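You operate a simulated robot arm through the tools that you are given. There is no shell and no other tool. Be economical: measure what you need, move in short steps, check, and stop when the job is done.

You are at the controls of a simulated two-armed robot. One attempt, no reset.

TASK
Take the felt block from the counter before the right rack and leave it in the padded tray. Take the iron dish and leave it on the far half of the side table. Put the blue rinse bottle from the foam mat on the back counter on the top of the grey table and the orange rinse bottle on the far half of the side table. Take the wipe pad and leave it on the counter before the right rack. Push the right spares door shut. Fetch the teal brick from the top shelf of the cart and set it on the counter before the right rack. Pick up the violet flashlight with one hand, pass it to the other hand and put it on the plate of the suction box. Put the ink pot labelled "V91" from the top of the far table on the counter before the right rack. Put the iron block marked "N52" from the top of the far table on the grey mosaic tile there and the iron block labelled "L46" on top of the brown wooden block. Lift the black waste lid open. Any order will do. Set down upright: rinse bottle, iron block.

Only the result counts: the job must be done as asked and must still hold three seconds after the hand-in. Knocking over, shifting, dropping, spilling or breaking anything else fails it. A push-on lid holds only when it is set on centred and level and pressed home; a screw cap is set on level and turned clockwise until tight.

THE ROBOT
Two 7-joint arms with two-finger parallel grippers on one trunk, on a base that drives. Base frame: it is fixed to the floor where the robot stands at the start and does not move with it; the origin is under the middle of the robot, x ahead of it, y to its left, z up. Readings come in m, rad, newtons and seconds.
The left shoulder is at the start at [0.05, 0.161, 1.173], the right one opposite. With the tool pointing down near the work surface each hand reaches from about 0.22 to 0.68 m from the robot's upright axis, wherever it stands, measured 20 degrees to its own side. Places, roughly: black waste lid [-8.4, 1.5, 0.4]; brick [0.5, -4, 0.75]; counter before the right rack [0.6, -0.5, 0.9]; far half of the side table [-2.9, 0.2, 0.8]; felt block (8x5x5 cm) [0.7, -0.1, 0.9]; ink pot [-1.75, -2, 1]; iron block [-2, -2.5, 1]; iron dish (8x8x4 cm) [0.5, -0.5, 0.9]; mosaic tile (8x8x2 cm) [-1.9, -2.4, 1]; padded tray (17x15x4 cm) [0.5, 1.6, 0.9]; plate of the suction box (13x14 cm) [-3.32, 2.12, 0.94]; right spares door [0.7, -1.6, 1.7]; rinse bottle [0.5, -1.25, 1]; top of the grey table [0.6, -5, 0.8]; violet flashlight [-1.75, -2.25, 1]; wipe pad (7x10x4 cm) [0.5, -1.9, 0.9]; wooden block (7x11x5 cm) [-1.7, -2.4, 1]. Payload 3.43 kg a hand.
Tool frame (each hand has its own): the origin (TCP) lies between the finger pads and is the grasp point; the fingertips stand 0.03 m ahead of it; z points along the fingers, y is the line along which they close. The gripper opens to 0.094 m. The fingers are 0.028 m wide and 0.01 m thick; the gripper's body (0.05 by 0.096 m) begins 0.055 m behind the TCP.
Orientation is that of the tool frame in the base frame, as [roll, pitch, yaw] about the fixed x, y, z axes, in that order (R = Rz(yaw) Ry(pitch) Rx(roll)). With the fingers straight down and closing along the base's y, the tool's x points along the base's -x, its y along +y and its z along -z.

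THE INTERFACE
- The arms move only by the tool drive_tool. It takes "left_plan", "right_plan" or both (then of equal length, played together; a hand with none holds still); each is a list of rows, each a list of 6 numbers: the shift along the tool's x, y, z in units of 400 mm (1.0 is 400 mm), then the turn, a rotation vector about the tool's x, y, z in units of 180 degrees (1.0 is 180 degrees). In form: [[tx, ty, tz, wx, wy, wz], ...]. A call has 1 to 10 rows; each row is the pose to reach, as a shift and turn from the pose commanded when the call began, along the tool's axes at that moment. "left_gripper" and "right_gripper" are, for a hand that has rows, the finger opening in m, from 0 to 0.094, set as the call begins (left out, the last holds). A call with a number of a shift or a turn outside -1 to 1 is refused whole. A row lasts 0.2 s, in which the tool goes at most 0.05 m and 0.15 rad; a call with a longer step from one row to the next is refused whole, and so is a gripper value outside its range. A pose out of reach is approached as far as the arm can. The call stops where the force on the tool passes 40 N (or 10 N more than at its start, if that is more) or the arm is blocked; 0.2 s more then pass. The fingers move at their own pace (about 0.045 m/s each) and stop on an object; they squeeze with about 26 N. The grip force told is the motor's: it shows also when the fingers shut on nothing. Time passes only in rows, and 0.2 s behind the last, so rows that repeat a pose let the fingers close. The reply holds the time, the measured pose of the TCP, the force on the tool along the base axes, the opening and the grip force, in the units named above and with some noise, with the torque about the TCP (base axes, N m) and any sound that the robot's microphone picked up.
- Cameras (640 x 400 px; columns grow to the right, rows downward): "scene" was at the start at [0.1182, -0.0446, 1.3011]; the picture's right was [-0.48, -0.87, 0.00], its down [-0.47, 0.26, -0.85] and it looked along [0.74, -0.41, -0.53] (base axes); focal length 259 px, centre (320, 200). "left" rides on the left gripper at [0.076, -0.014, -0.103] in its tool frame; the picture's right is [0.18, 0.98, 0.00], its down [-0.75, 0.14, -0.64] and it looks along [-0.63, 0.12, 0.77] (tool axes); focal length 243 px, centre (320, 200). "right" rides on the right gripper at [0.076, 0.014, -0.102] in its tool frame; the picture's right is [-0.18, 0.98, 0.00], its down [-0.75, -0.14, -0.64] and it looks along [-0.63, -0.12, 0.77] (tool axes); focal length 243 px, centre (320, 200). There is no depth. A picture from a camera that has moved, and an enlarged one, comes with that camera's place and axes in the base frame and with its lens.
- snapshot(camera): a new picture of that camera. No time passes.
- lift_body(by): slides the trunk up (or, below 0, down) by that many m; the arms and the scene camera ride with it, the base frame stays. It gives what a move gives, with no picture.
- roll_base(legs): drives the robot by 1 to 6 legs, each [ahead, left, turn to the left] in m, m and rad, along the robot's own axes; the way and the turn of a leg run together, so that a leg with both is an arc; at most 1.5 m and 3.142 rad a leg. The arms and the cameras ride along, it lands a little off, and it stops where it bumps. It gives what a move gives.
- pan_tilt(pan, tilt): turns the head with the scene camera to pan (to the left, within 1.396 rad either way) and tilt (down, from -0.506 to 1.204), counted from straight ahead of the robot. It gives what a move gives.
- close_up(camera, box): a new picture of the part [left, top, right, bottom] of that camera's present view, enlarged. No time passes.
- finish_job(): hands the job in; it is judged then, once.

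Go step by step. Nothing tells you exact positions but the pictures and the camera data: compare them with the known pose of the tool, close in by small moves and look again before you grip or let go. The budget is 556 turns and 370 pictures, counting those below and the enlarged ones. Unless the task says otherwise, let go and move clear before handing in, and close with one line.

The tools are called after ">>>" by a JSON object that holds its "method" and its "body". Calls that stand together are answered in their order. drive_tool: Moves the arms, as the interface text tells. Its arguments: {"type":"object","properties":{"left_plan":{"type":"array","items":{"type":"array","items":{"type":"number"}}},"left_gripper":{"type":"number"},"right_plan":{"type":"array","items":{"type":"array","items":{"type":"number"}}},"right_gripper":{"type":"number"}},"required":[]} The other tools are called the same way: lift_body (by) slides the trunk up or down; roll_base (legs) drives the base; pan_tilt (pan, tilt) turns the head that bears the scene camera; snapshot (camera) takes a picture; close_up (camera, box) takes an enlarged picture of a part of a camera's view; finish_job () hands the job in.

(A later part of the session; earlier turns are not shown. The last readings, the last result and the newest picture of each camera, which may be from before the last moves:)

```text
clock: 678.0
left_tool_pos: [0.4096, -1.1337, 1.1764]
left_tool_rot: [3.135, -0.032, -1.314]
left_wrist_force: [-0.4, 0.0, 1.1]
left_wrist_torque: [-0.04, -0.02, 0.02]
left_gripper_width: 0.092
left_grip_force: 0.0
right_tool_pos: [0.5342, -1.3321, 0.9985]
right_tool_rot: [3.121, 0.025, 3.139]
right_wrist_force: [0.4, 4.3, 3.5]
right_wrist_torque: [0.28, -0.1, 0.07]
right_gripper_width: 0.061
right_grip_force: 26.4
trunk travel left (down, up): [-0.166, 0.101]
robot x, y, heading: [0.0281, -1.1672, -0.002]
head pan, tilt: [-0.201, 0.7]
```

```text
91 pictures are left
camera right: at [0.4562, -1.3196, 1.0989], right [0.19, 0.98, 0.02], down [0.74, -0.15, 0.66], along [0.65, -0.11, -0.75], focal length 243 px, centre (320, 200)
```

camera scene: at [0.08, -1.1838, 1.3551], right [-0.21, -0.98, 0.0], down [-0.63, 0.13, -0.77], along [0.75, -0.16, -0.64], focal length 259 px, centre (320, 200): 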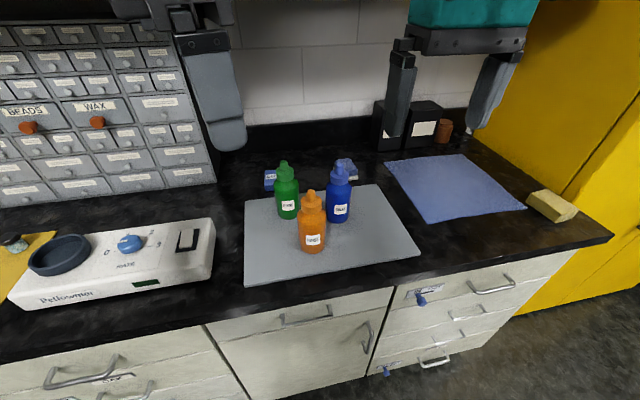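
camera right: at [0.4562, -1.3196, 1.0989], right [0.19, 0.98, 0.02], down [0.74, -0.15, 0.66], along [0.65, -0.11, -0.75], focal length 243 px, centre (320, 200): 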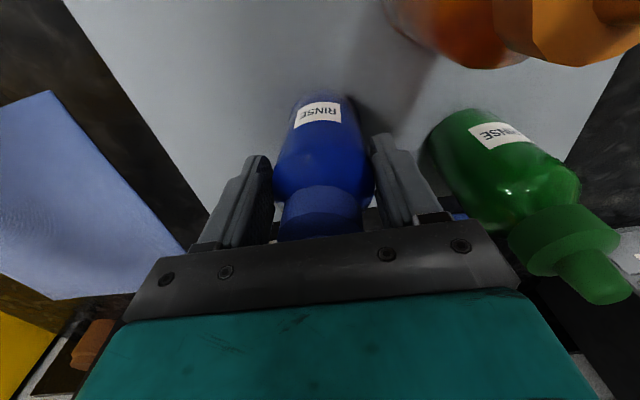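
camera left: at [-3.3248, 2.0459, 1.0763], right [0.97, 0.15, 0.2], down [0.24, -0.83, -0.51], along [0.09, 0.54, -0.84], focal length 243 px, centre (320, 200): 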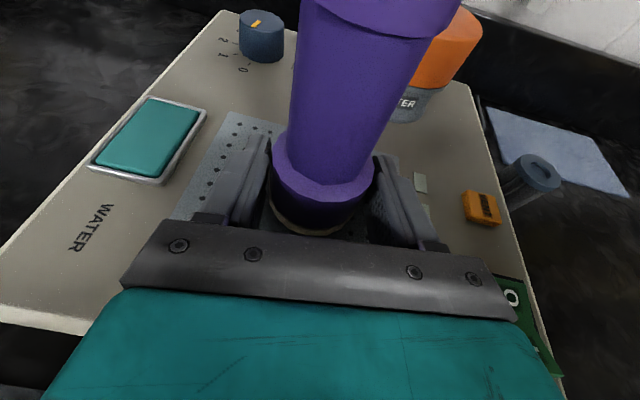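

>>> {"method": "drive_tool", "body": {"right_plan": [[0, 0, -0.05, 0, 0, 0], [0, 0, -0.13, 0, 0, 0], [0, -0.01, -0.22, 0, 0, 0], [0.02, -0.03, -0.3, 0, 0, 0], [0.06, -0.05, -0.36, 0, 0, 0]]}}

>>> {"method": "lift_body", "body": {"by": 0.1}}

>>> {"method": "roll_base", "body": {"legs": [[-0.35, 0, 0]]}}

>>> {"method": "pan_tilt", "body": {"pan": -0.5, "tilt": 0.5}}

>>> {"method": "snapshot", "body": {"camera": "scene"}}

```text
clock: 679.2
left_tool_pos: [0.4093, -1.1339, 1.1762]
left_tool_rot: [3.135, -0.032, -1.313]
left_wrist_force: [0.0, 0.3, 1.1]
left_wrist_torque: [0.03, -0.01, 0.02]
left_gripper_width: 0.0922
left_grip_force: 0.0
right_tool_pos: [0.5086, -1.3547, 1.1409]
right_tool_rot: [3.126, 0.02, 3.14]
right_wrist_force: [-0.2, 0.0, -3.4]
right_wrist_torque: [-0.01, 0.01, 0.01]
right_gripper_width: 0.0605
right_grip_force: 25.6
trunk travel left (down, up): [-0.166, 0.101]
robot x, y, heading: [0.0283, -1.1677, 0.002]
head pan, tilt: [-0.201, 0.7]
```

```text
clock: 680.5
left_tool_pos: [0.4102, -1.1341, 1.277]
left_tool_rot: [3.135, -0.03, -1.314]
left_wrist_force: [0.1, -0.4, 0.4]
left_wrist_torque: [0.01, 0.0, 0.0]
left_gripper_width: 0.0919
left_grip_force: 0.0
right_tool_pos: [0.51, -1.3529, 1.2397]
right_tool_rot: [3.123, 0.02, 3.138]
right_wrist_force: [0.3, -0.7, -2.8]
right_wrist_torque: [0.0, 0.0, 0.03]
right_gripper_width: 0.0605
right_grip_force: 26.0
trunk travel left (down, up): [-0.266, 0.001]
robot x, y, heading: [0.0264, -1.1668, 0.003]
head pan, tilt: [-0.201, 0.7]
```

```text
clock: 682.8
left_tool_pos: [0.0572, -1.1343, 1.2749]
left_tool_rot: [3.136, -0.032, -1.313]
left_wrist_force: [-0.2, -0.5, 0.2]
left_wrist_torque: [0.0, -0.02, 0.0]
left_gripper_width: 0.0918
left_grip_force: 0.1
right_tool_pos: [0.1568, -1.3551, 1.2403]
right_tool_rot: [3.125, 0.021, 3.139]
right_wrist_force: [0.1, -0.3, -2.7]
right_wrist_torque: [0.0, 0.02, 0.03]
right_gripper_width: 0.0606
right_grip_force: 26.3
trunk travel left (down, up): [-0.266, 0.001]
robot x, y, heading: [-0.3228, -1.1662, -0.0]
head pan, tilt: [-0.201, 0.7]
```

```text
clock: 683.6
left_tool_pos: [0.0584, -1.135, 1.2763]
left_tool_rot: [3.135, -0.03, -1.314]
left_wrist_force: [-0.1, -0.1, -0.5]
left_wrist_torque: [0.03, 0.02, -0.02]
left_gripper_width: 0.0921
left_grip_force: 0.1
right_tool_pos: [0.1561, -1.3544, 1.2396]
right_tool_rot: [3.126, 0.021, 3.138]
right_wrist_force: [-0.4, 0.0, -2.3]
right_wrist_torque: [0.02, 0.02, -0.01]
right_gripper_width: 0.0608
right_grip_force: 26.2
trunk travel left (down, up): [-0.266, 0.001]
robot x, y, heading: [-0.3266, -1.1648, -0.003]
head pan, tilt: [-0.499, 0.499]
```

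```text
90 pictures are left
camera scene: at [-0.2026, -1.2096, 1.3727], right [-0.48, -0.88, 0.0], down [-0.42, 0.23, -0.88], along [0.77, -0.42, -0.48], focal length 259 px, centre (320, 200)
```

scene: 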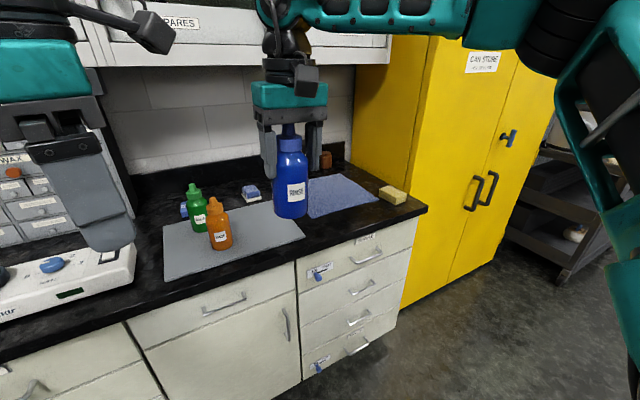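

Blue is held. Now south to the grey table.

>>> {"method": "roll_base", "body": {"legs": [[-0.1, 0, 0], [0, -1.5, 0], [0, -1.3, 0]]}}

>>> {"method": "pan_tilt", "body": {"pan": -0.5, "tilt": 0.4}}

>>> {"method": "snapshot", "body": {"camera": "scene"}}

```text
clock: 697.9
left_tool_pos: [0.0481, -3.9233, 1.2755]
left_tool_rot: [3.135, -0.031, -1.267]
left_wrist_force: [-0.4, -0.2, 0.0]
left_wrist_torque: [0.0, 0.01, -0.02]
left_gripper_width: 0.0919
left_grip_force: 0.0
right_tool_pos: [0.1566, -4.1383, 1.2393]
right_tool_rot: [3.124, 0.022, -3.099]
right_wrist_force: [1.1, -0.1, -2.6]
right_wrist_torque: [0.0, 0.05, -0.03]
right_gripper_width: 0.0603
right_grip_force: 26.4
trunk travel left (down, up): [-0.266, 0.001]
robot x, y, heading: [-0.3315, -3.9709, 0.043]
head pan, tilt: [-0.499, 0.499]
```

```text
clock: 698.6
left_tool_pos: [0.0485, -3.9237, 1.2749]
left_tool_rot: [3.136, -0.029, -1.268]
left_wrist_force: [1.9, -0.9, 0.9]
left_wrist_torque: [0.02, -0.01, -0.03]
left_gripper_width: 0.092
left_grip_force: 0.0
right_tool_pos: [0.157, -4.1393, 1.2407]
right_tool_rot: [3.124, 0.02, -3.1]
right_wrist_force: [0.0, 0.1, -2.6]
right_wrist_torque: [0.02, 0.03, -0.01]
right_gripper_width: 0.0603
right_grip_force: 26.5
trunk travel left (down, up): [-0.266, 0.001]
robot x, y, heading: [-0.3295, -3.9718, 0.047]
head pan, tilt: [-0.499, 0.4]
```

```text
89 pictures are left
camera scene: at [-0.207, -4.0108, 1.3819], right [-0.44, -0.9, 0.0], down [-0.35, 0.17, -0.92], along [0.83, -0.4, -0.39], focal length 259 px, centre (320, 200)
```

scene: 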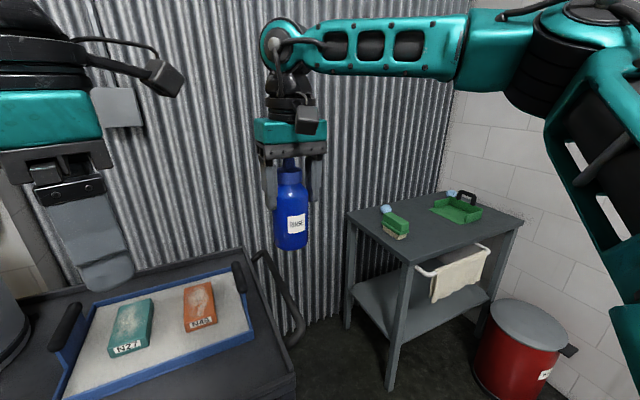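

The grey table is at x 0.36–0.83, y -4.66…-5.41, with free top near [0.47, -4.95]. I'll move in front of it.

>>> {"method": "roll_base", "body": {"legs": [[0, -0.8, -0.047], [0.3, 0, 0]]}}

>>> {"method": "pan_tilt", "body": {"pan": -0.2, "tilt": 0.7}}

>>> {"method": "snapshot", "body": {"camera": "scene"}}

```text
clock: 704.5
left_tool_pos: [0.3846, -4.7118, 1.2762]
left_tool_rot: [3.134, -0.032, -1.277]
left_wrist_force: [-0.1, 0.7, -1.4]
left_wrist_torque: [0.01, -0.01, 0.01]
left_gripper_width: 0.0922
left_grip_force: 0.0
right_tool_pos: [0.4889, -4.9278, 1.24]
right_tool_rot: [3.124, 0.02, -3.11]
right_wrist_force: [-0.2, 0.6, -2.6]
right_wrist_torque: [0.01, 0.03, -0.03]
right_gripper_width: 0.0604
right_grip_force: 25.8
trunk travel left (down, up): [-0.266, 0.001]
robot x, y, heading: [0.0039, -4.7538, 0.038]
head pan, tilt: [-0.499, 0.4]
```

```text
clock: 705.3
left_tool_pos: [0.3823, -4.7121, 1.2769]
left_tool_rot: [3.136, -0.03, -1.277]
left_wrist_force: [-0.4, 0.6, 0.1]
left_wrist_torque: [0.01, 0.0, -0.01]
left_gripper_width: 0.0917
left_grip_force: 0.0
right_tool_pos: [0.4893, -4.9289, 1.2394]
right_tool_rot: [3.125, 0.021, -3.109]
right_wrist_force: [-1.3, 0.1, -2.7]
right_wrist_torque: [0.02, 0.06, -0.02]
right_gripper_width: 0.0604
right_grip_force: 25.8
trunk travel left (down, up): [-0.266, 0.001]
robot x, y, heading: [0.0055, -4.7571, 0.04]
head pan, tilt: [-0.201, 0.7]
```

```text
88 pictures are left
camera scene: at [0.1279, -4.7698, 1.3551], right [-0.17, -0.99, 0.0], down [-0.63, 0.11, -0.77], along [0.75, -0.13, -0.64], focal length 259 px, centre (320, 200)
```

scene: 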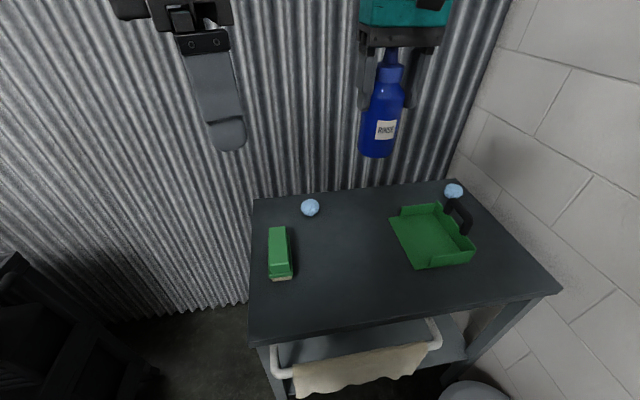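

>>> {"method": "lift_body", "body": {"by": -0.2}}

>>> {"method": "drive_tool", "body": {"right_plan": [[0, 0, 0.1, 0, 0, 0], [0, 0, 0.2, 0, 0, 0], [0, 0, 0.25, 0, 0, 0], [0, 0, 0.275, 0, 0, 0], [0, 0, 0.295, 0, 0, 0], [0, 0, 0.315, 0, 0, 0], [0, 0, 0.335, 0, 0, 0], [0, 0, 0.355, 0, 0, 0], [0, 0, 0.375, 0, 0, 0], [0, 0, 0.395, 0, 0, 0]]}}

>>> {"method": "snapshot", "body": {"camera": "scene"}}

```text
clock: 707.5
left_tool_pos: [0.3823, -4.7117, 1.0772]
left_tool_rot: [3.134, -0.028, -1.277]
left_wrist_force: [0.8, -0.7, -0.7]
left_wrist_torque: [-0.02, -0.01, 0.02]
left_gripper_width: 0.0918
left_grip_force: 0.1
right_tool_pos: [0.4902, -4.9284, 1.0407]
right_tool_rot: [3.123, 0.02, -3.112]
right_wrist_force: [0.5, -0.4, -2.2]
right_wrist_torque: [-0.02, 0.05, -0.02]
right_gripper_width: 0.0602
right_grip_force: 26.1
trunk travel left (down, up): [-0.066, 0.201]
robot x, y, heading: [0.0031, -4.7573, 0.035]
head pan, tilt: [-0.201, 0.7]
```

```text
clock: 709.5
left_tool_pos: [0.382, -4.7115, 1.0761]
left_tool_rot: [3.134, -0.031, -1.279]
left_wrist_force: [0.7, 0.4, 0.8]
left_wrist_torque: [0.01, 0.03, -0.01]
left_gripper_width: 0.0919
left_grip_force: 0.0
right_tool_pos: [0.4936, -4.9246, 0.8995]
right_tool_rot: [3.122, 0.036, -3.11]
right_wrist_force: [-4.6, -1.3, 15.3]
right_wrist_torque: [-0.52, 0.4, -0.16]
right_gripper_width: 0.0606
right_grip_force: 26.2
trunk travel left (down, up): [-0.066, 0.201]
robot x, y, heading: [0.0038, -4.757, 0.034]
head pan, tilt: [-0.201, 0.7]
stopped in row 9 (right hand): the force on the tool passed its limit (the readings are from after the stop); the commanded pose is now the measured one
```

```text
87 pictures are left
camera scene: at [0.1265, -4.7694, 1.1552], right [-0.17, -0.99, 0.0], down [-0.63, 0.11, -0.77], along [0.76, -0.13, -0.64], focal length 259 px, centre (320, 200)
```

scene: 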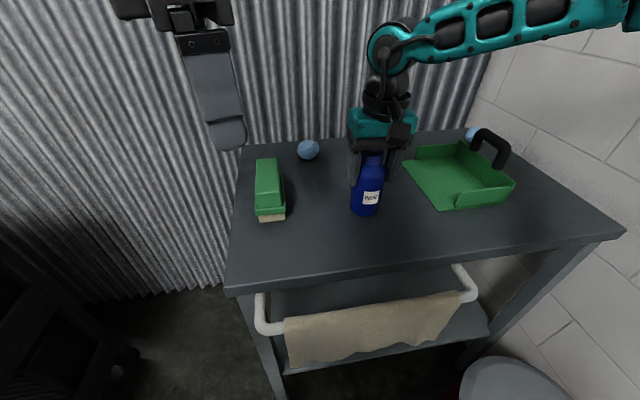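

The blue bottle stands on the table. I'll release and lift off.

>>> {"method": "drive_tool", "body": {"right_plan": [[0, 0, -0.008, 0, 0, 0], [0, 0, -0.008, 0, 0, 0], [0, 0, -0.008, 0, 0, 0], [0, 0, -0.06, 0, 0, 0], [0, 0, -0.16, 0, 0, 0], [0, 0, -0.28, 0, 0, 0], [0, 0, -0.38, 0, 0, 0]], "right_gripper": 0.085}}

>>> {"method": "lift_body", "body": {"by": 0.2}}

>>> {"method": "snapshot", "body": {"camera": "scene"}}

```text
clock: 711.1
left_tool_pos: [0.3835, -4.7117, 1.0767]
left_tool_rot: [3.135, -0.033, -1.277]
left_wrist_force: [-0.7, -0.5, 0.1]
left_wrist_torque: [0.03, 0.0, 0.04]
left_gripper_width: 0.0919
left_grip_force: 0.0
right_tool_pos: [0.488, -4.9274, 1.0473]
right_tool_rot: [3.122, 0.031, -3.11]
right_wrist_force: [0.1, -0.3, 0.1]
right_wrist_torque: [0.0, 0.01, 0.01]
right_gripper_width: 0.0851
right_grip_force: 0.1
trunk travel left (down, up): [-0.066, 0.201]
robot x, y, heading: [0.003, -4.7531, 0.043]
head pan, tilt: [-0.201, 0.7]
```

```text
clock: 713.2
left_tool_pos: [0.3832, -4.7116, 1.2763]
left_tool_rot: [3.135, -0.029, -1.277]
left_wrist_force: [0.0, 0.1, 0.5]
left_wrist_torque: [-0.01, -0.01, 0.0]
left_gripper_width: 0.092
left_grip_force: 0.0
right_tool_pos: [0.4893, -4.9286, 1.2475]
right_tool_rot: [3.122, 0.031, -3.111]
right_wrist_force: [-0.3, -0.2, 0.6]
right_wrist_torque: [0.04, -0.01, -0.02]
right_gripper_width: 0.085
right_grip_force: 0.1
trunk travel left (down, up): [-0.266, 0.001]
robot x, y, heading: [0.004, -4.7541, 0.034]
head pan, tilt: [-0.201, 0.7]
```

```text
86 pictures are left
camera scene: at [0.1278, -4.7698, 1.355], right [-0.17, -0.99, 0.0], down [-0.64, 0.11, -0.76], along [0.75, -0.13, -0.64], focal length 259 px, centre (320, 200)
```

scene: 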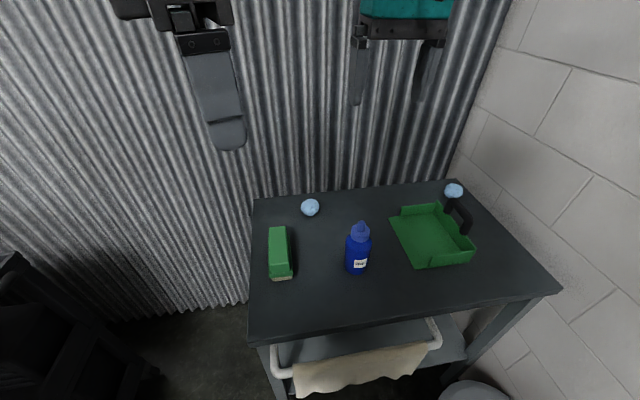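

Blue is upright on the grey table. Next, the teal brick on the cart.

>>> {"method": "roll_base", "body": {"legs": [[-0.4, 0, -0.035], [0, 1.13, 0]]}}

>>> {"method": "pan_tilt", "body": {"pan": -0.1, "tilt": 0.6}}

>>> {"method": "snapshot", "body": {"camera": "scene"}}

```text
clock: 721.1
left_tool_pos: [-0.0132, -3.5984, 1.2774]
left_tool_rot: [3.135, -0.033, -1.319]
left_wrist_force: [0.3, 0.3, 1.1]
left_wrist_torque: [-0.01, 0.04, 0.02]
left_gripper_width: 0.0921
left_grip_force: 0.1
right_tool_pos: [0.0829, -3.8179, 1.2482]
right_tool_rot: [3.121, 0.029, 3.131]
right_wrist_force: [-0.1, -0.1, -0.3]
right_wrist_torque: [-0.02, 0.02, 0.01]
right_gripper_width: 0.085
right_grip_force: 0.0
trunk travel left (down, up): [-0.266, 0.001]
robot x, y, heading: [-0.3931, -3.626, -0.005]
head pan, tilt: [-0.201, 0.7]
```

```text
clock: 721.8
left_tool_pos: [-0.0138, -3.5975, 1.2768]
left_tool_rot: [3.135, -0.03, -1.32]
left_wrist_force: [-1.4, -0.4, -0.1]
left_wrist_torque: [0.0, -0.03, -0.02]
left_gripper_width: 0.0922
left_grip_force: 0.1
right_tool_pos: [0.0834, -3.819, 1.2482]
right_tool_rot: [3.122, 0.032, 3.131]
right_wrist_force: [0.5, -0.5, 0.7]
right_wrist_torque: [-0.01, -0.01, 0.03]
right_gripper_width: 0.0851
right_grip_force: 0.0
trunk travel left (down, up): [-0.266, 0.001]
robot x, y, heading: [-0.3942, -3.6268, 0.0]
head pan, tilt: [-0.099, 0.6]
```

```text
85 pictures are left
camera scene: at [-0.2661, -3.6378, 1.3637], right [-0.11, -0.99, 0.0], down [-0.56, 0.06, -0.82], along [0.82, -0.09, -0.57], focal length 259 px, centre (320, 200)
```

scene: 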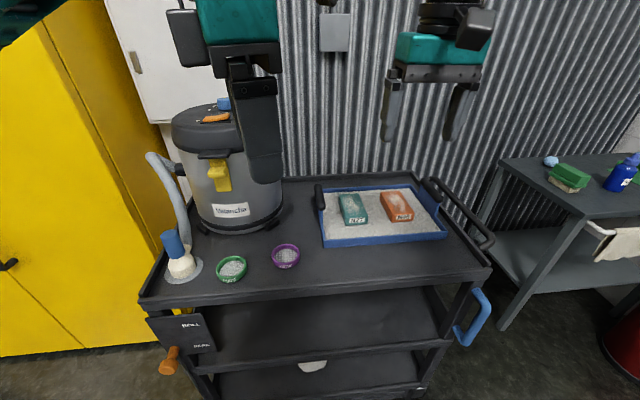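

>>> {"method": "close_up", "body": {"camera": "scene", "box": [300, 170, 460, 270]}}

>>> {"method": "roll_base", "body": {"legs": [[0.1, -0.06, 0], [0, 0, 0.55]]}}

>>> {"method": "lift_body", "body": {"by": -0.1}}

>>> {"method": "drive_tool", "body": {"right_plan": [[0, 0, 0, 0, 0, 0.045], [0, 0, 0, 0, 0, 0.09], [0, 0, 0, 0, 0, 0.135], [0, 0, 0, 0, 0, 0.175]], "right_gripper": 0.094}}

>>> {"method": "snapshot", "body": {"camera": "right"}}

```text
4.00 times, centred on (380, 220) of scene
camera zoom: at [-0.2661, -3.6378, 1.3637], right [-0.11, -0.99, 0.0], down [-0.56, 0.06, -0.82], along [0.82, -0.09, -0.57], focal length 1035 px, centre (80, 120)
```

zoom: 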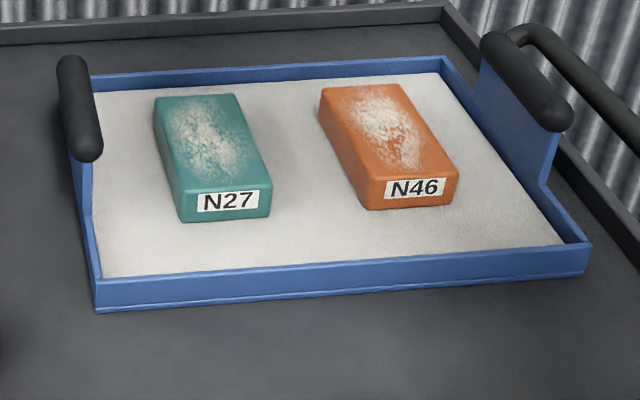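

```text
clock: 724.6
left_tool_pos: [0.015, -3.4621, 1.2762]
left_tool_rot: [3.134, -0.031, -0.762]
left_wrist_force: [0.1, -0.1, -0.2]
left_wrist_torque: [-0.03, 0.0, 0.0]
left_gripper_width: 0.0919
left_grip_force: 0.1
right_tool_pos: [0.2133, -3.5963, 1.2471]
right_tool_rot: [3.122, 0.032, -2.594]
right_wrist_force: [-0.3, 0.5, -0.3]
right_wrist_torque: [-0.02, -0.01, 0.0]
right_gripper_width: 0.0847
right_grip_force: 0.0
trunk travel left (down, up): [-0.266, 0.001]
robot x, y, heading: [-0.2942, -3.6837, 0.551]
head pan, tilt: [-0.099, 0.6]
```

```text
clock: 725.9
left_tool_pos: [0.015, -3.461, 1.1757]
left_tool_rot: [3.133, -0.03, -0.763]
left_wrist_force: [-0.2, -0.5, 0.0]
left_wrist_torque: [-0.02, 0.02, 0.04]
left_gripper_width: 0.0921
left_grip_force: 0.1
right_tool_pos: [0.2133, -3.5976, 1.1472]
right_tool_rot: [3.123, 0.032, -2.596]
right_wrist_force: [0.2, 0.5, 0.1]
right_wrist_torque: [0.03, 0.0, 0.02]
right_gripper_width: 0.0851
right_grip_force: 0.1
trunk travel left (down, up): [-0.166, 0.101]
robot x, y, heading: [-0.2955, -3.6826, 0.548]
head pan, tilt: [-0.099, 0.6]
```

```text
clock: 726.9
left_tool_pos: [0.0146, -3.4611, 1.1759]
left_tool_rot: [3.134, -0.03, -0.763]
left_wrist_force: [-0.2, -0.3, -0.5]
left_wrist_torque: [0.0, 0.0, 0.04]
left_gripper_width: 0.0919
left_grip_force: 0.0
right_tool_pos: [0.2123, -3.5985, 1.1472]
right_tool_rot: [3.108, 0.017, 3.135]
right_wrist_force: [0.2, -0.5, 0.0]
right_wrist_torque: [0.02, -0.02, 0.02]
right_gripper_width: 0.0943
right_grip_force: 0.0
trunk travel left (down, up): [-0.166, 0.101]
robot x, y, heading: [-0.2927, -3.6866, 0.549]
head pan, tilt: [-0.099, 0.6]
```

```text
83 pictures are left
camera right: at [0.135, -3.5858, 1.2489], right [0.19, 0.98, 0.04], down [0.74, -0.17, 0.65], along [0.64, -0.1, -0.76], focal length 243 px, centre (320, 200)
```

right: 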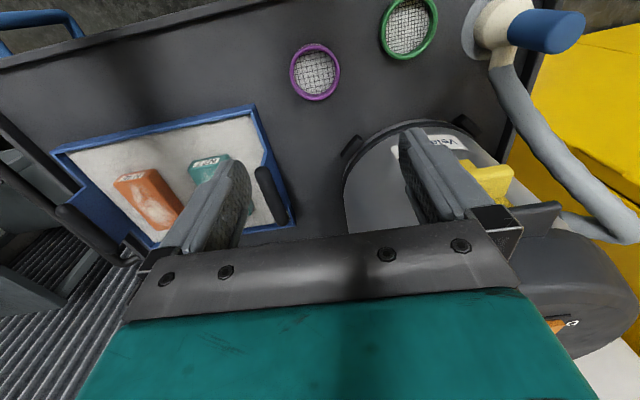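

>>> {"method": "drive_tool", "body": {"right_plan": [[0, -0.1, 0, 0, 0, 0], [0, -0.2, 0, 0, 0, 0], [-0.02, -0.31, 0, 0, 0, 0], [-0.08, -0.41, 0, 0, 0, 0], [-0.16, -0.48, 0.05, 0, 0, 0], [-0.25, -0.53, 0.1, 0, 0, 0], [-0.33, -0.53, 0.17, 0, 0, 0], [-0.4, -0.53, 0.24, 0, 0, 0], [-0.4, -0.53, 0.3, 0, 0, 0], [-0.4, -0.53, 0.3, 0, 0, 0]]}}

>>> {"method": "snapshot", "body": {"camera": "right"}}

```text
clock: 729.1
left_tool_pos: [0.0138, -3.4602, 1.1767]
left_tool_rot: [3.135, -0.029, -0.763]
left_wrist_force: [-0.2, 0.1, 0.3]
left_wrist_torque: [-0.01, 0.01, -0.03]
left_gripper_width: 0.0918
left_grip_force: 0.0
right_tool_pos: [0.3789, -3.8068, 1.0234]
right_tool_rot: [3.109, 0.018, 3.137]
right_wrist_force: [-1.1, 0.6, -0.3]
right_wrist_torque: [-0.01, -0.03, -0.03]
right_gripper_width: 0.0938
right_grip_force: 0.0
trunk travel left (down, up): [-0.166, 0.101]
robot x, y, heading: [-0.2951, -3.6885, 0.547]
head pan, tilt: [-0.099, 0.6]
```

```text
82 pictures are left
camera right: at [0.3011, -3.796, 1.1258], right [0.19, 0.98, 0.04], down [0.74, -0.17, 0.65], along [0.64, -0.09, -0.76], focal length 243 px, centre (320, 200)
```

right: 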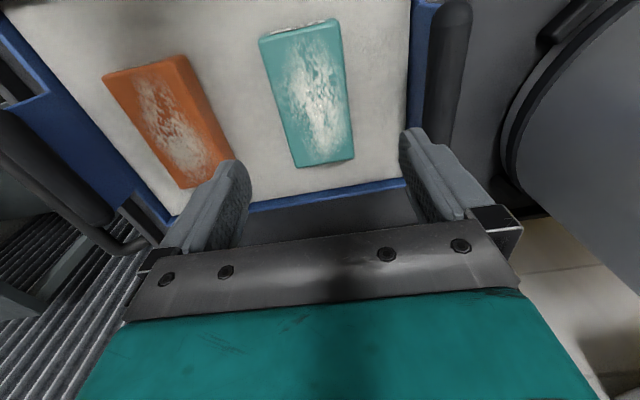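

>>> {"method": "drive_tool", "body": {"right_plan": [[0.01, 0, 0.1, 0, 0, 0], [0.01, 0, 0.2, 0, 0, 0], [0.01, 0, 0.27, 0, 0, 0], [0.01, 0, 0.3, 0, 0, 0], [0.01, 0, 0.32, 0, 0, 0], [0.01, 0, 0.34, 0, 0, 0]]}}

>>> {"method": "snapshot", "body": {"camera": "right"}}

```text
clock: 730.5
left_tool_pos: [0.0142, -3.4628, 1.1766]
left_tool_rot: [3.135, -0.031, -0.762]
left_wrist_force: [0.8, -0.5, -0.1]
left_wrist_torque: [0.03, -0.03, 0.02]
left_gripper_width: 0.0919
left_grip_force: 0.1
right_tool_pos: [0.3743, -3.8034, 0.8882]
right_tool_rot: [3.108, 0.017, 3.139]
right_wrist_force: [-0.8, -1.0, 4.6]
right_wrist_torque: [-0.28, 0.05, -0.04]
right_gripper_width: 0.094
right_grip_force: 0.0
trunk travel left (down, up): [-0.166, 0.101]
robot x, y, heading: [-0.2944, -3.6884, 0.549]
head pan, tilt: [-0.099, 0.6]
```

```text
81 pictures are left
camera right: at [0.295, -3.7907, 0.9899], right [0.19, 0.98, 0.04], down [0.74, -0.17, 0.65], along [0.64, -0.1, -0.76], focal length 243 px, centre (320, 200)
```

right: 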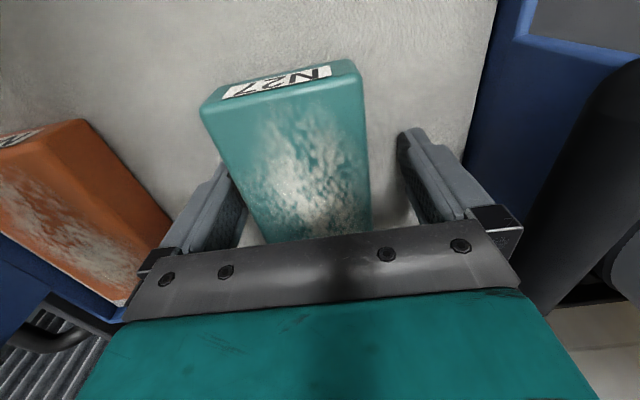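

>>> {"method": "drive_tool", "body": {"right_plan": [[0, -0.015, -0.01, 0, 0, 0], [0, -0.015, -0.01, 0, 0, 0], [0, -0.015, -0.01, 0, 0, 0], [0, -0.015, -0.01, 0, 0, 0]], "right_gripper": 0.03}}

>>> {"method": "drive_tool", "body": {"right_plan": [[0, 0, -0.06, 0, 0, 0], [0, 0, -0.15, 0, 0, 0], [0, 0, -0.26, 0, 0, 0], [0, 0, -0.38, 0, 0, 0], [0.04, -0.02, -0.48, 0, 0, 0], [0.12, -0.04, -0.55, 0, 0, 0]]}}

>>> {"method": "snapshot", "body": {"camera": "right"}}

```text
clock: 731.5
left_tool_pos: [0.0135, -3.4617, 1.1769]
left_tool_rot: [3.136, -0.031, -0.764]
left_wrist_force: [0.7, 0.4, -0.1]
left_wrist_torque: [-0.02, 0.0, 0.02]
left_gripper_width: 0.0918
left_grip_force: 0.0
right_tool_pos: [0.3734, -3.8075, 0.8916]
right_tool_rot: [3.107, 0.02, 3.139]
right_wrist_force: [0.3, 0.1, 4.8]
right_wrist_torque: [0.31, -0.09, -0.02]
right_gripper_width: 0.0718
right_grip_force: 26.3
trunk travel left (down, up): [-0.166, 0.101]
robot x, y, heading: [-0.2931, -3.6862, 0.547]
head pan, tilt: [-0.099, 0.6]
```

```text
clock: 732.9
left_tool_pos: [0.0136, -3.461, 1.176]
left_tool_rot: [3.134, -0.029, -0.763]
left_wrist_force: [-0.5, 0.2, 0.0]
left_wrist_torque: [0.01, 0.0, -0.01]
left_gripper_width: 0.0921
left_grip_force: 0.0
right_tool_pos: [0.3207, -3.833, 1.1097]
right_tool_rot: [3.108, 0.019, 3.137]
right_wrist_force: [0.1, 0.3, -4.0]
right_wrist_torque: [-0.03, 0.06, 0.0]
right_gripper_width: 0.0721
right_grip_force: 26.3
trunk travel left (down, up): [-0.166, 0.101]
robot x, y, heading: [-0.2944, -3.6851, 0.548]
head pan, tilt: [-0.099, 0.6]
```

```text
80 pictures are left
camera right: at [0.2432, -3.8211, 1.213], right [0.19, 0.98, 0.04], down [0.74, -0.17, 0.65], along [0.64, -0.09, -0.76], focal length 243 px, centre (320, 200)
```

right: 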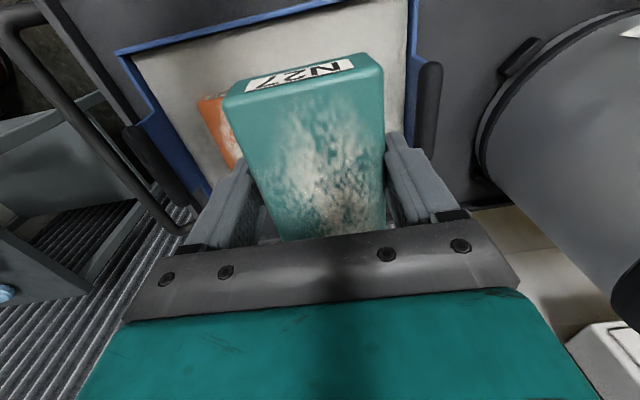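

The teal brick is held. I'll tuck it in and head back to the wipe pad.

>>> {"method": "drive_tool", "body": {"right_plan": [[0.08, -0.05, -0.02, 0, 0, 0], [0.16, -0.1, -0.04, 0, 0, 0], [0.24, -0.15, -0.06, 0, 0, 0], [0.32, -0.195, -0.08, 0, 0, 0]]}}

>>> {"method": "roll_base", "body": {"legs": [[-0.25, 0, 0], [0, 0, -0.55], [0, 1.5, 0], [0, 0.25, 0]]}}

>>> {"method": "pan_tilt", "body": {"pan": 0.0, "tilt": 0.6}}

>>> {"method": "snapshot", "body": {"camera": "scene"}}

```text
clock: 733.9
left_tool_pos: [0.0156, -3.463, 1.1767]
left_tool_rot: [3.135, -0.029, -0.762]
left_wrist_force: [0.3, -0.1, 0.2]
left_wrist_torque: [0.01, 0.01, 0.0]
left_gripper_width: 0.092
left_grip_force: 0.1
right_tool_pos: [0.1915, -3.9085, 1.1352]
right_tool_rot: [3.109, 0.015, 3.139]
right_wrist_force: [-1.2, 0.7, -4.7]
right_wrist_torque: [0.02, 0.09, 0.03]
right_gripper_width: 0.0722
right_grip_force: 26.1
trunk travel left (down, up): [-0.166, 0.101]
robot x, y, heading: [-0.2915, -3.6851, 0.551]
head pan, tilt: [-0.099, 0.6]
```

```text
clock: 745.7
left_tool_pos: [-0.024, -2.0639, 1.1756]
left_tool_rot: [3.135, -0.03, -1.404]
left_wrist_force: [0.7, -0.2, 0.7]
left_wrist_torque: [0.03, 0.01, -0.06]
left_gripper_width: 0.0919
left_grip_force: 0.1
right_tool_pos: [-0.1475, -2.5272, 1.1351]
right_tool_rot: [3.11, 0.016, 2.5]
right_wrist_force: [0.6, 0.4, -5.0]
right_wrist_torque: [0.01, 0.06, 0.0]
right_gripper_width: 0.0724
right_grip_force: 25.5
trunk travel left (down, up): [-0.166, 0.101]
robot x, y, heading: [-0.404, -2.0601, -0.093]
head pan, tilt: [-0.099, 0.6]
```

```text
clock: 746.4
left_tool_pos: [-0.0239, -2.0636, 1.1762]
left_tool_rot: [3.135, -0.028, -1.403]
left_wrist_force: [0.0, 0.2, -0.3]
left_wrist_torque: [-0.01, 0.0, -0.01]
left_gripper_width: 0.0916
left_grip_force: 0.0
right_tool_pos: [-0.1484, -2.5269, 1.1354]
right_tool_rot: [3.109, 0.015, 2.499]
right_wrist_force: [0.5, -0.3, -4.4]
right_wrist_torque: [0.08, 0.05, -0.01]
right_gripper_width: 0.072
right_grip_force: 25.6
trunk travel left (down, up): [-0.166, 0.101]
robot x, y, heading: [-0.4044, -2.0608, -0.088]
head pan, tilt: [0.0, 0.6]
```

```text
79 pictures are left
camera scene: at [-0.277, -2.0729, 1.2637], right [-0.09, -1.0, 0.0], down [-0.56, 0.05, -0.82], along [0.82, -0.07, -0.57], focal length 259 px, centre (320, 200)
```

scene: 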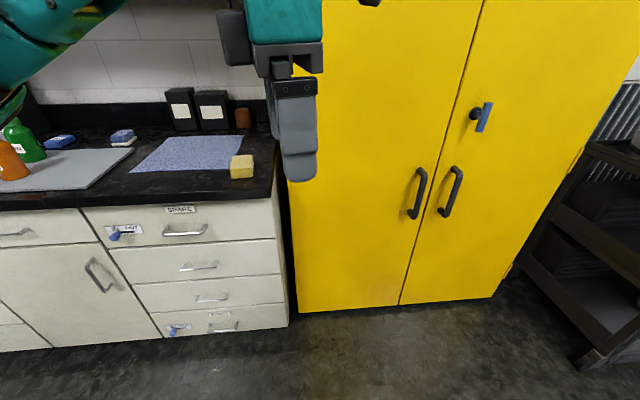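

The pad lies at an angle that suits only the right hand, so I'll deliver the brick first and come back for the pad with the right hand.

>>> {"method": "roll_base", "body": {"legs": [[0, 0, 0.09], [0, 1.5, 0], [0, 0.3, 0], [0.36, 0, 0]]}}

>>> {"method": "drive_tool", "body": {"right_plan": [[-0.02, 0.06, 0, 0, 0, -0.04], [-0.05, 0.12, 0, 0, 0, -0.08], [-0.08, 0.18, 0, 0, 0, -0.12], [-0.11, 0.24, 0, 0, 0, -0.16], [-0.14, 0.3, 0, 0, 0, -0.19]]}}

>>> {"method": "pan_tilt", "body": {"pan": -0.3, "tilt": 0.8}}

>>> {"method": "snapshot", "body": {"camera": "scene"}}

```text
clock: 757.8
left_tool_pos: [0.2868, -0.221, 1.1748]
left_tool_rot: [3.134, -0.03, -1.285]
left_wrist_force: [-0.7, -0.2, 0.2]
left_wrist_torque: [0.01, 0.02, 0.01]
left_gripper_width: 0.0918
left_grip_force: 0.1
right_tool_pos: [0.2185, -0.6964, 1.1354]
right_tool_rot: [3.108, 0.015, 2.616]
right_wrist_force: [0.4, -0.1, -4.7]
right_wrist_torque: [0.03, 0.09, -0.01]
right_gripper_width: 0.0722
right_grip_force: 26.0
trunk travel left (down, up): [-0.166, 0.101]
robot x, y, heading: [-0.0912, -0.2618, 0.028]
head pan, tilt: [0.0, 0.6]
```

```text
clock: 759.0
left_tool_pos: [0.2884, -0.2201, 1.1762]
left_tool_rot: [3.134, -0.029, -1.284]
left_wrist_force: [-0.8, -1.1, 0.5]
left_wrist_torque: [0.03, -0.02, -0.02]
left_gripper_width: 0.0923
left_grip_force: 0.0
right_tool_pos: [0.3265, -0.6187, 1.1374]
right_tool_rot: [3.124, 0.034, -3.066]
right_wrist_force: [0.0, 0.0, -4.7]
right_wrist_torque: [-0.02, 0.07, 0.04]
right_gripper_width: 0.0721
right_grip_force: 26.0
trunk travel left (down, up): [-0.166, 0.101]
robot x, y, heading: [-0.0912, -0.2622, 0.03]
head pan, tilt: [0.0, 0.6]
```

```text
clock: 759.8
left_tool_pos: [0.2885, -0.2215, 1.1758]
left_tool_rot: [3.133, -0.031, -1.284]
left_wrist_force: [0.5, -0.1, -0.4]
left_wrist_torque: [0.01, -0.01, 0.01]
left_gripper_width: 0.0921
left_grip_force: 0.0
right_tool_pos: [0.3247, -0.6202, 1.1395]
right_tool_rot: [3.121, 0.03, -3.07]
right_wrist_force: [-0.8, -0.2, -4.1]
right_wrist_torque: [0.02, 0.08, 0.02]
right_gripper_width: 0.072
right_grip_force: 25.5
trunk travel left (down, up): [-0.166, 0.101]
robot x, y, heading: [-0.092, -0.2662, 0.024]
head pan, tilt: [-0.3, 0.799]
```

```text
78 pictures are left
camera scene: at [0.0261, -0.2842, 1.2468], right [-0.27, -0.96, 0.0], down [-0.69, 0.19, -0.7], along [0.67, -0.19, -0.72], focal length 259 px, centre (320, 200)
```

scene: 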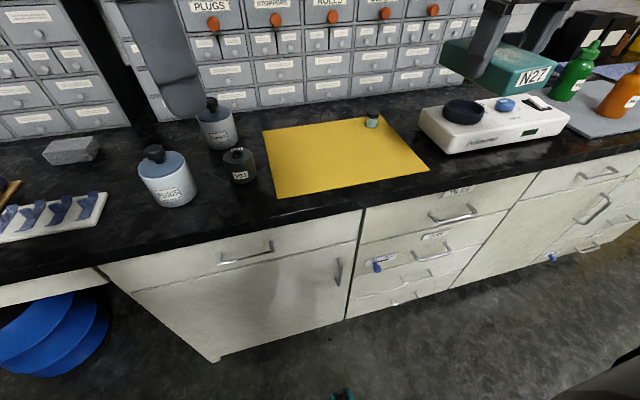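

>>> {"method": "roll_base", "body": {"legs": [[0.1, 0, -0.024]]}}

>>> {"method": "drive_tool", "body": {"right_plan": [[-0.02, 0.09, 0, 0, 0, 0.01], [-0.05, 0.18, 0.02, 0, 0, 0.02], [-0.09, 0.27, 0.06, 0, 0, 0.02], [-0.13, 0.36, 0.1, 0, 0, 0.02], [-0.17, 0.45, 0.16, 0, 0, 0.02], [-0.19, 0.5, 0.24, 0, 0, 0.02], [-0.19, 0.5, 0.34, 0, 0, 0.02], [-0.19, 0.5, 0.42, 0, 0, 0.02]]}}

>>> {"method": "snapshot", "body": {"camera": "right"}}

>>> {"method": "snapshot", "body": {"camera": "scene"}}

```text
clock: 760.9
left_tool_pos: [0.3877, -0.2282, 1.1754]
left_tool_rot: [3.135, -0.027, -1.311]
left_wrist_force: [0.6, -0.6, 0.2]
left_wrist_torque: [-0.01, 0.04, -0.03]
left_gripper_width: 0.0919
left_grip_force: 0.1
right_tool_pos: [0.4141, -0.6288, 1.1382]
right_tool_rot: [3.121, 0.032, -3.095]
right_wrist_force: [0.2, 0.0, -5.2]
right_wrist_torque: [0.01, 0.08, 0.0]
right_gripper_width: 0.0719
right_grip_force: 26.0
trunk travel left (down, up): [-0.166, 0.101]
robot x, y, heading: [0.0075, -0.2586, 0.005]
head pan, tilt: [-0.3, 0.799]
```

```text
clock: 762.7
left_tool_pos: [0.3879, -0.2291, 1.1762]
left_tool_rot: [3.136, -0.029, -1.309]
left_wrist_force: [0.3, -0.1, 0.1]
left_wrist_torque: [-0.01, -0.02, 0.0]
left_gripper_width: 0.092
left_grip_force: 0.1
right_tool_pos: [0.4872, -0.4229, 0.9752]
right_tool_rot: [3.12, 0.031, 3.125]
right_wrist_force: [-0.3, 0.7, -4.9]
right_wrist_torque: [0.02, 0.08, -0.01]
right_gripper_width: 0.0719
right_grip_force: 26.0
trunk travel left (down, up): [-0.166, 0.101]
robot x, y, heading: [0.0064, -0.2583, 0.002]
head pan, tilt: [-0.3, 0.799]
```

```text
77 pictures are left
camera right: at [0.4088, -0.4088, 1.0763], right [0.2, 0.98, 0.03], down [0.73, -0.17, 0.66], along [0.65, -0.11, -0.75], focal length 243 px, centre (320, 200)
```

right: 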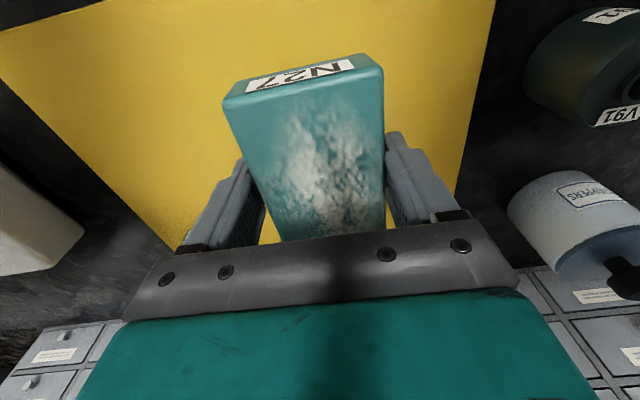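

```text
76 pictures are left
camera scene: at [0.1239, -0.2857, 1.2467], right [-0.29, -0.96, 0.0], down [-0.69, 0.21, -0.7], along [0.67, -0.2, -0.72], focal length 259 px, centre (320, 200)
```

scene: 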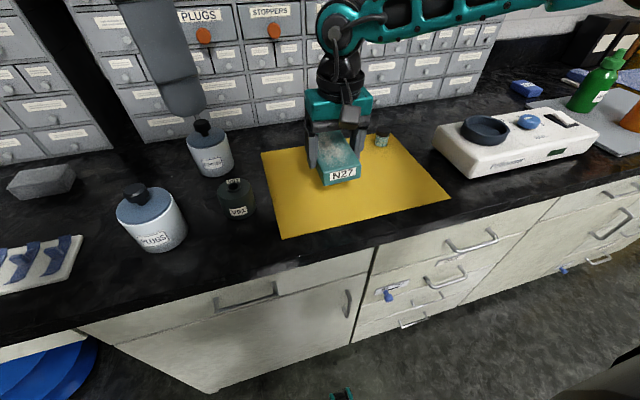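

>>> {"method": "drive_tool", "body": {"right_plan": [[0, 0.03, 0.06, 0, 0, 0], [0, 0.06, 0.11, 0, 0, 0], [0, 0.06, 0.13, 0, 0, 0], [0, 0.06, 0.145, 0, 0, 0], [0, 0.06, 0.16, 0, 0, 0], [0, 0.06, 0.175, 0, 0, 0]]}}

>>> {"method": "drive_tool", "body": {"right_plan": [[0, 0, -0.004, 0, 0, 0], [0, 0, -0.004, 0, 0, 0], [0, 0, -0.004, 0, 0, 0], [0, 0, -0.06, 0, 0, 0], [0, 0, -0.16, 0, 0, 0], [0, 0, -0.28, 0, 0, 0], [0.05, 0, -0.38, 0, 0, 0]], "right_gripper": 0.094}}

>>> {"method": "snapshot", "body": {"camera": "scene"}}

```text
clock: 764.1
left_tool_pos: [0.3867, -0.229, 1.1766]
left_tool_rot: [3.135, -0.029, -1.311]
left_wrist_force: [-0.2, 0.7, 0.7]
left_wrist_torque: [0.01, -0.01, 0.0]
left_gripper_width: 0.0921
left_grip_force: 0.0
right_tool_pos: [0.4713, -0.4185, 0.9234]
right_tool_rot: [3.121, 0.032, 3.124]
right_wrist_force: [0.3, 0.6, -4.7]
right_wrist_torque: [0.02, 0.07, 0.0]
right_gripper_width: 0.0717
right_grip_force: 26.2
right hand out of reach, approached as far as the arm can: row 1, 2, 3, 4, 5, 6
trunk travel left (down, up): [-0.166, 0.101]
robot x, y, heading: [0.0089, -0.2584, 0.008]
head pan, tilt: [-0.3, 0.799]
```

```text
clock: 765.7
left_tool_pos: [0.3862, -0.2284, 1.1764]
left_tool_rot: [3.136, -0.03, -1.309]
left_wrist_force: [-0.9, 0.7, -0.1]
left_wrist_torque: [0.01, -0.02, -0.01]
left_gripper_width: 0.092
left_grip_force: 0.0
right_tool_pos: [0.4446, -0.4187, 1.0741]
right_tool_rot: [3.123, 0.032, 3.126]
right_wrist_force: [0.0, 0.1, 0.1]
right_wrist_torque: [-0.01, -0.01, -0.01]
right_gripper_width: 0.0941
right_grip_force: 0.0
trunk travel left (down, up): [-0.166, 0.101]
robot x, y, heading: [0.0062, -0.2605, 0.004]
head pan, tilt: [-0.3, 0.799]
```

```text
75 pictures are left
camera scene: at [0.1225, -0.2853, 1.2469], right [-0.29, -0.96, 0.0], down [-0.68, 0.21, -0.7], along [0.67, -0.2, -0.72], focal length 259 px, centre (320, 200)
```

scene: 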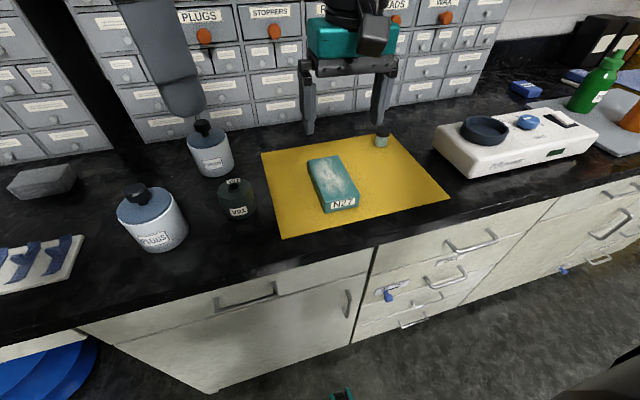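

The brick lies on the counter mat in front of the rack. Now the wipe pad.

>>> {"method": "roll_base", "body": {"legs": [[-0.2, 0, 0], [0, -1.48, 0], [0.2, 0, 0]]}}

>>> {"method": "drive_tool", "body": {"right_plan": [[0, 0, 0, 0, 0, -0.045], [0, 0, 0, 0, 0, -0.09], [0, 0, 0, 0, 0, -0.144]]}}

>>> {"method": "snapshot", "body": {"camera": "right"}}

```text
clock: 775.4
left_tool_pos: [0.3931, -1.6863, 1.1771]
left_tool_rot: [3.135, -0.029, -1.291]
left_wrist_force: [0.7, 0.5, 0.3]
left_wrist_torque: [0.02, -0.03, 0.0]
left_gripper_width: 0.0918
left_grip_force: 0.0
right_tool_pos: [0.4548, -1.8766, 1.0736]
right_tool_rot: [3.12, 0.032, -3.14]
right_wrist_force: [0.3, -0.1, -0.7]
right_wrist_torque: [-0.03, 0.0, -0.02]
right_gripper_width: 0.0938
right_grip_force: 0.1
trunk travel left (down, up): [-0.166, 0.101]
robot x, y, heading: [0.0093, -1.7246, 0.016]
head pan, tilt: [-0.3, 0.799]
```

```text
refused: row 3 steps farther than a row can; nothing moved
```

```text
74 pictures are left
camera right: at [0.3762, -1.8629, 1.1745], right [0.18, 0.98, 0.03], down [0.73, -0.15, 0.66], along [0.65, -0.1, -0.75], focal length 243 px, centre (320, 200)
```

right: 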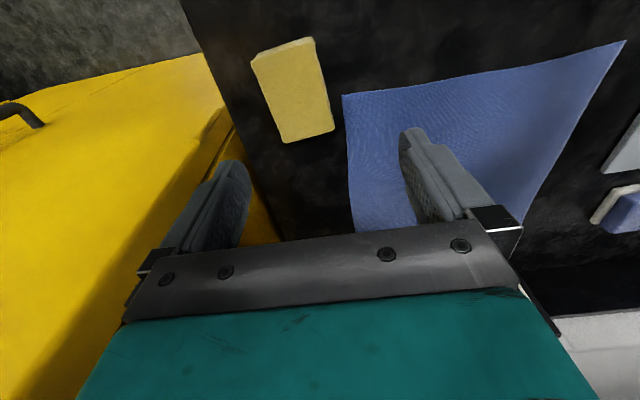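

>>> {"method": "drive_tool", "body": {"right_plan": [[0, -0.025, 0.04, 0, 0, -0.035], [0, -0.048, 0.08, 0, 0, -0.07], [0, -0.048, 0.18, 0, 0, -0.07], [0, -0.048, 0.28, 0, 0, -0.07], [0, -0.048, 0.36, 0, 0, -0.07], [0, -0.048, 0.395, 0, 0, -0.07], [0, -0.048, 0.395, 0, 0, -0.07]], "right_gripper": 0.086}}

>>> {"method": "snapshot", "body": {"camera": "right"}}

```text
clock: 777.0
left_tool_pos: [0.3926, -1.6871, 1.1769]
left_tool_rot: [3.135, -0.028, -1.291]
left_wrist_force: [0.1, -0.4, -0.2]
left_wrist_torque: [-0.02, 0.0, 0.01]
left_gripper_width: 0.092
left_grip_force: 0.2
right_tool_pos: [0.4614, -1.8915, 0.9165]
right_tool_rot: [3.129, 0.035, -2.919]
right_wrist_force: [0.2, -0.6, 0.1]
right_wrist_torque: [0.0, 0.02, -0.03]
right_gripper_width: 0.0862
right_grip_force: 0.0
trunk travel left (down, up): [-0.166, 0.101]
robot x, y, heading: [0.0138, -1.7284, 0.021]
head pan, tilt: [-0.3, 0.799]
```

```text
73 pictures are left
camera right: at [0.38, -1.8973, 1.0175], right [-0.04, 1.0, 0.02], down [0.75, 0.01, 0.67], along [0.67, 0.04, -0.75], focal length 243 px, centre (320, 200)
```

right: 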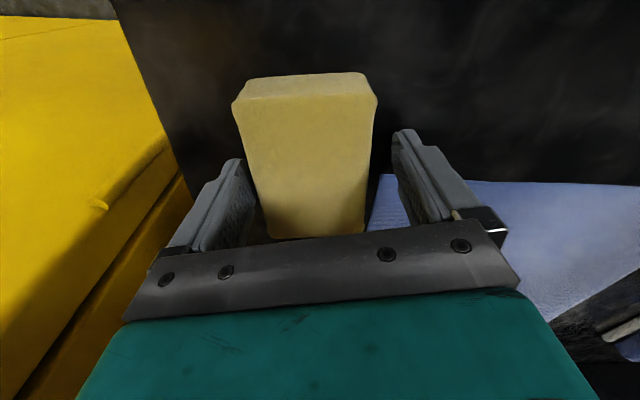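

>>> {"method": "drive_tool", "body": {"right_plan": [[0, -0.012, 0, 0, 0, 0], [0, -0.012, 0, 0, 0, 0], [0, -0.012, 0, 0, 0, 0], [0, -0.012, 0, 0, 0, 0]], "right_gripper": 0.03}}

>>> {"method": "drive_tool", "body": {"right_plan": [[0, 0, -0.06, 0, 0, 0], [0, 0, -0.15, 0, 0, 0], [0, 0, -0.26, 0, 0, 0], [0.04, 0, -0.36, 0, 0, 0], [0.08, 0.02, -0.42, 0, 0, 0.035], [0.12, 0.04, -0.42, 0, 0, 0.07]]}}

>>> {"method": "snapshot", "body": {"camera": "right"}}

```text
clock: 778.0
left_tool_pos: [0.3917, -1.6856, 1.1769]
left_tool_rot: [3.137, -0.031, -1.291]
left_wrist_force: [-0.3, -0.3, 0.4]
left_wrist_torque: [-0.02, -0.01, 0.01]
left_gripper_width: 0.0919
left_grip_force: 0.0
right_tool_pos: [0.4629, -1.8954, 0.9187]
right_tool_rot: [3.128, 0.039, -2.919]
right_wrist_force: [1.8, 1.1, 15.9]
right_wrist_torque: [0.06, 0.1, -0.14]
right_gripper_width: 0.067
right_grip_force: 26.0
trunk travel left (down, up): [-0.166, 0.101]
robot x, y, heading: [0.0121, -1.7262, 0.025]
head pan, tilt: [-0.3, 0.799]
```

```text
clock: 779.4
left_tool_pos: [0.3918, -1.6869, 1.176]
left_tool_rot: [3.135, -0.03, -1.292]
left_wrist_force: [0.4, 0.1, 0.2]
left_wrist_torque: [-0.03, -0.01, 0.02]
left_gripper_width: 0.092
left_grip_force: 0.1
right_tool_pos: [0.4051, -1.8929, 1.083]
right_tool_rot: [3.12, 0.03, -3.14]
right_wrist_force: [-0.6, 0.6, -0.4]
right_wrist_torque: [0.0, 0.0, 0.02]
right_gripper_width: 0.0664
right_grip_force: 26.0
trunk travel left (down, up): [-0.166, 0.101]
robot x, y, heading: [0.0108, -1.7233, 0.021]
head pan, tilt: [-0.3, 0.799]
```

```text
72 pictures are left
camera right: at [0.3262, -1.8807, 1.1825], right [0.18, 0.98, 0.03], down [0.73, -0.15, 0.66], along [0.66, -0.1, -0.75], focal length 243 px, centre (320, 200)
```

right: 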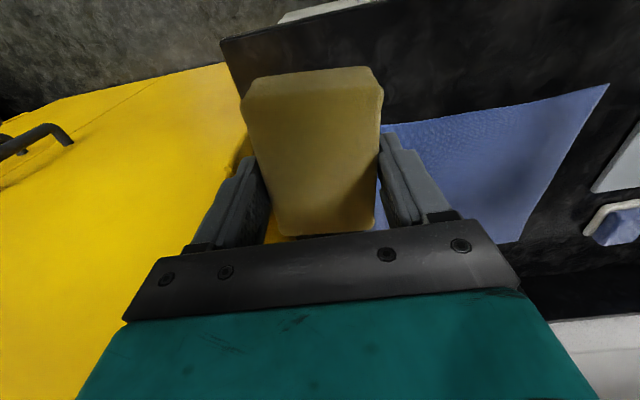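

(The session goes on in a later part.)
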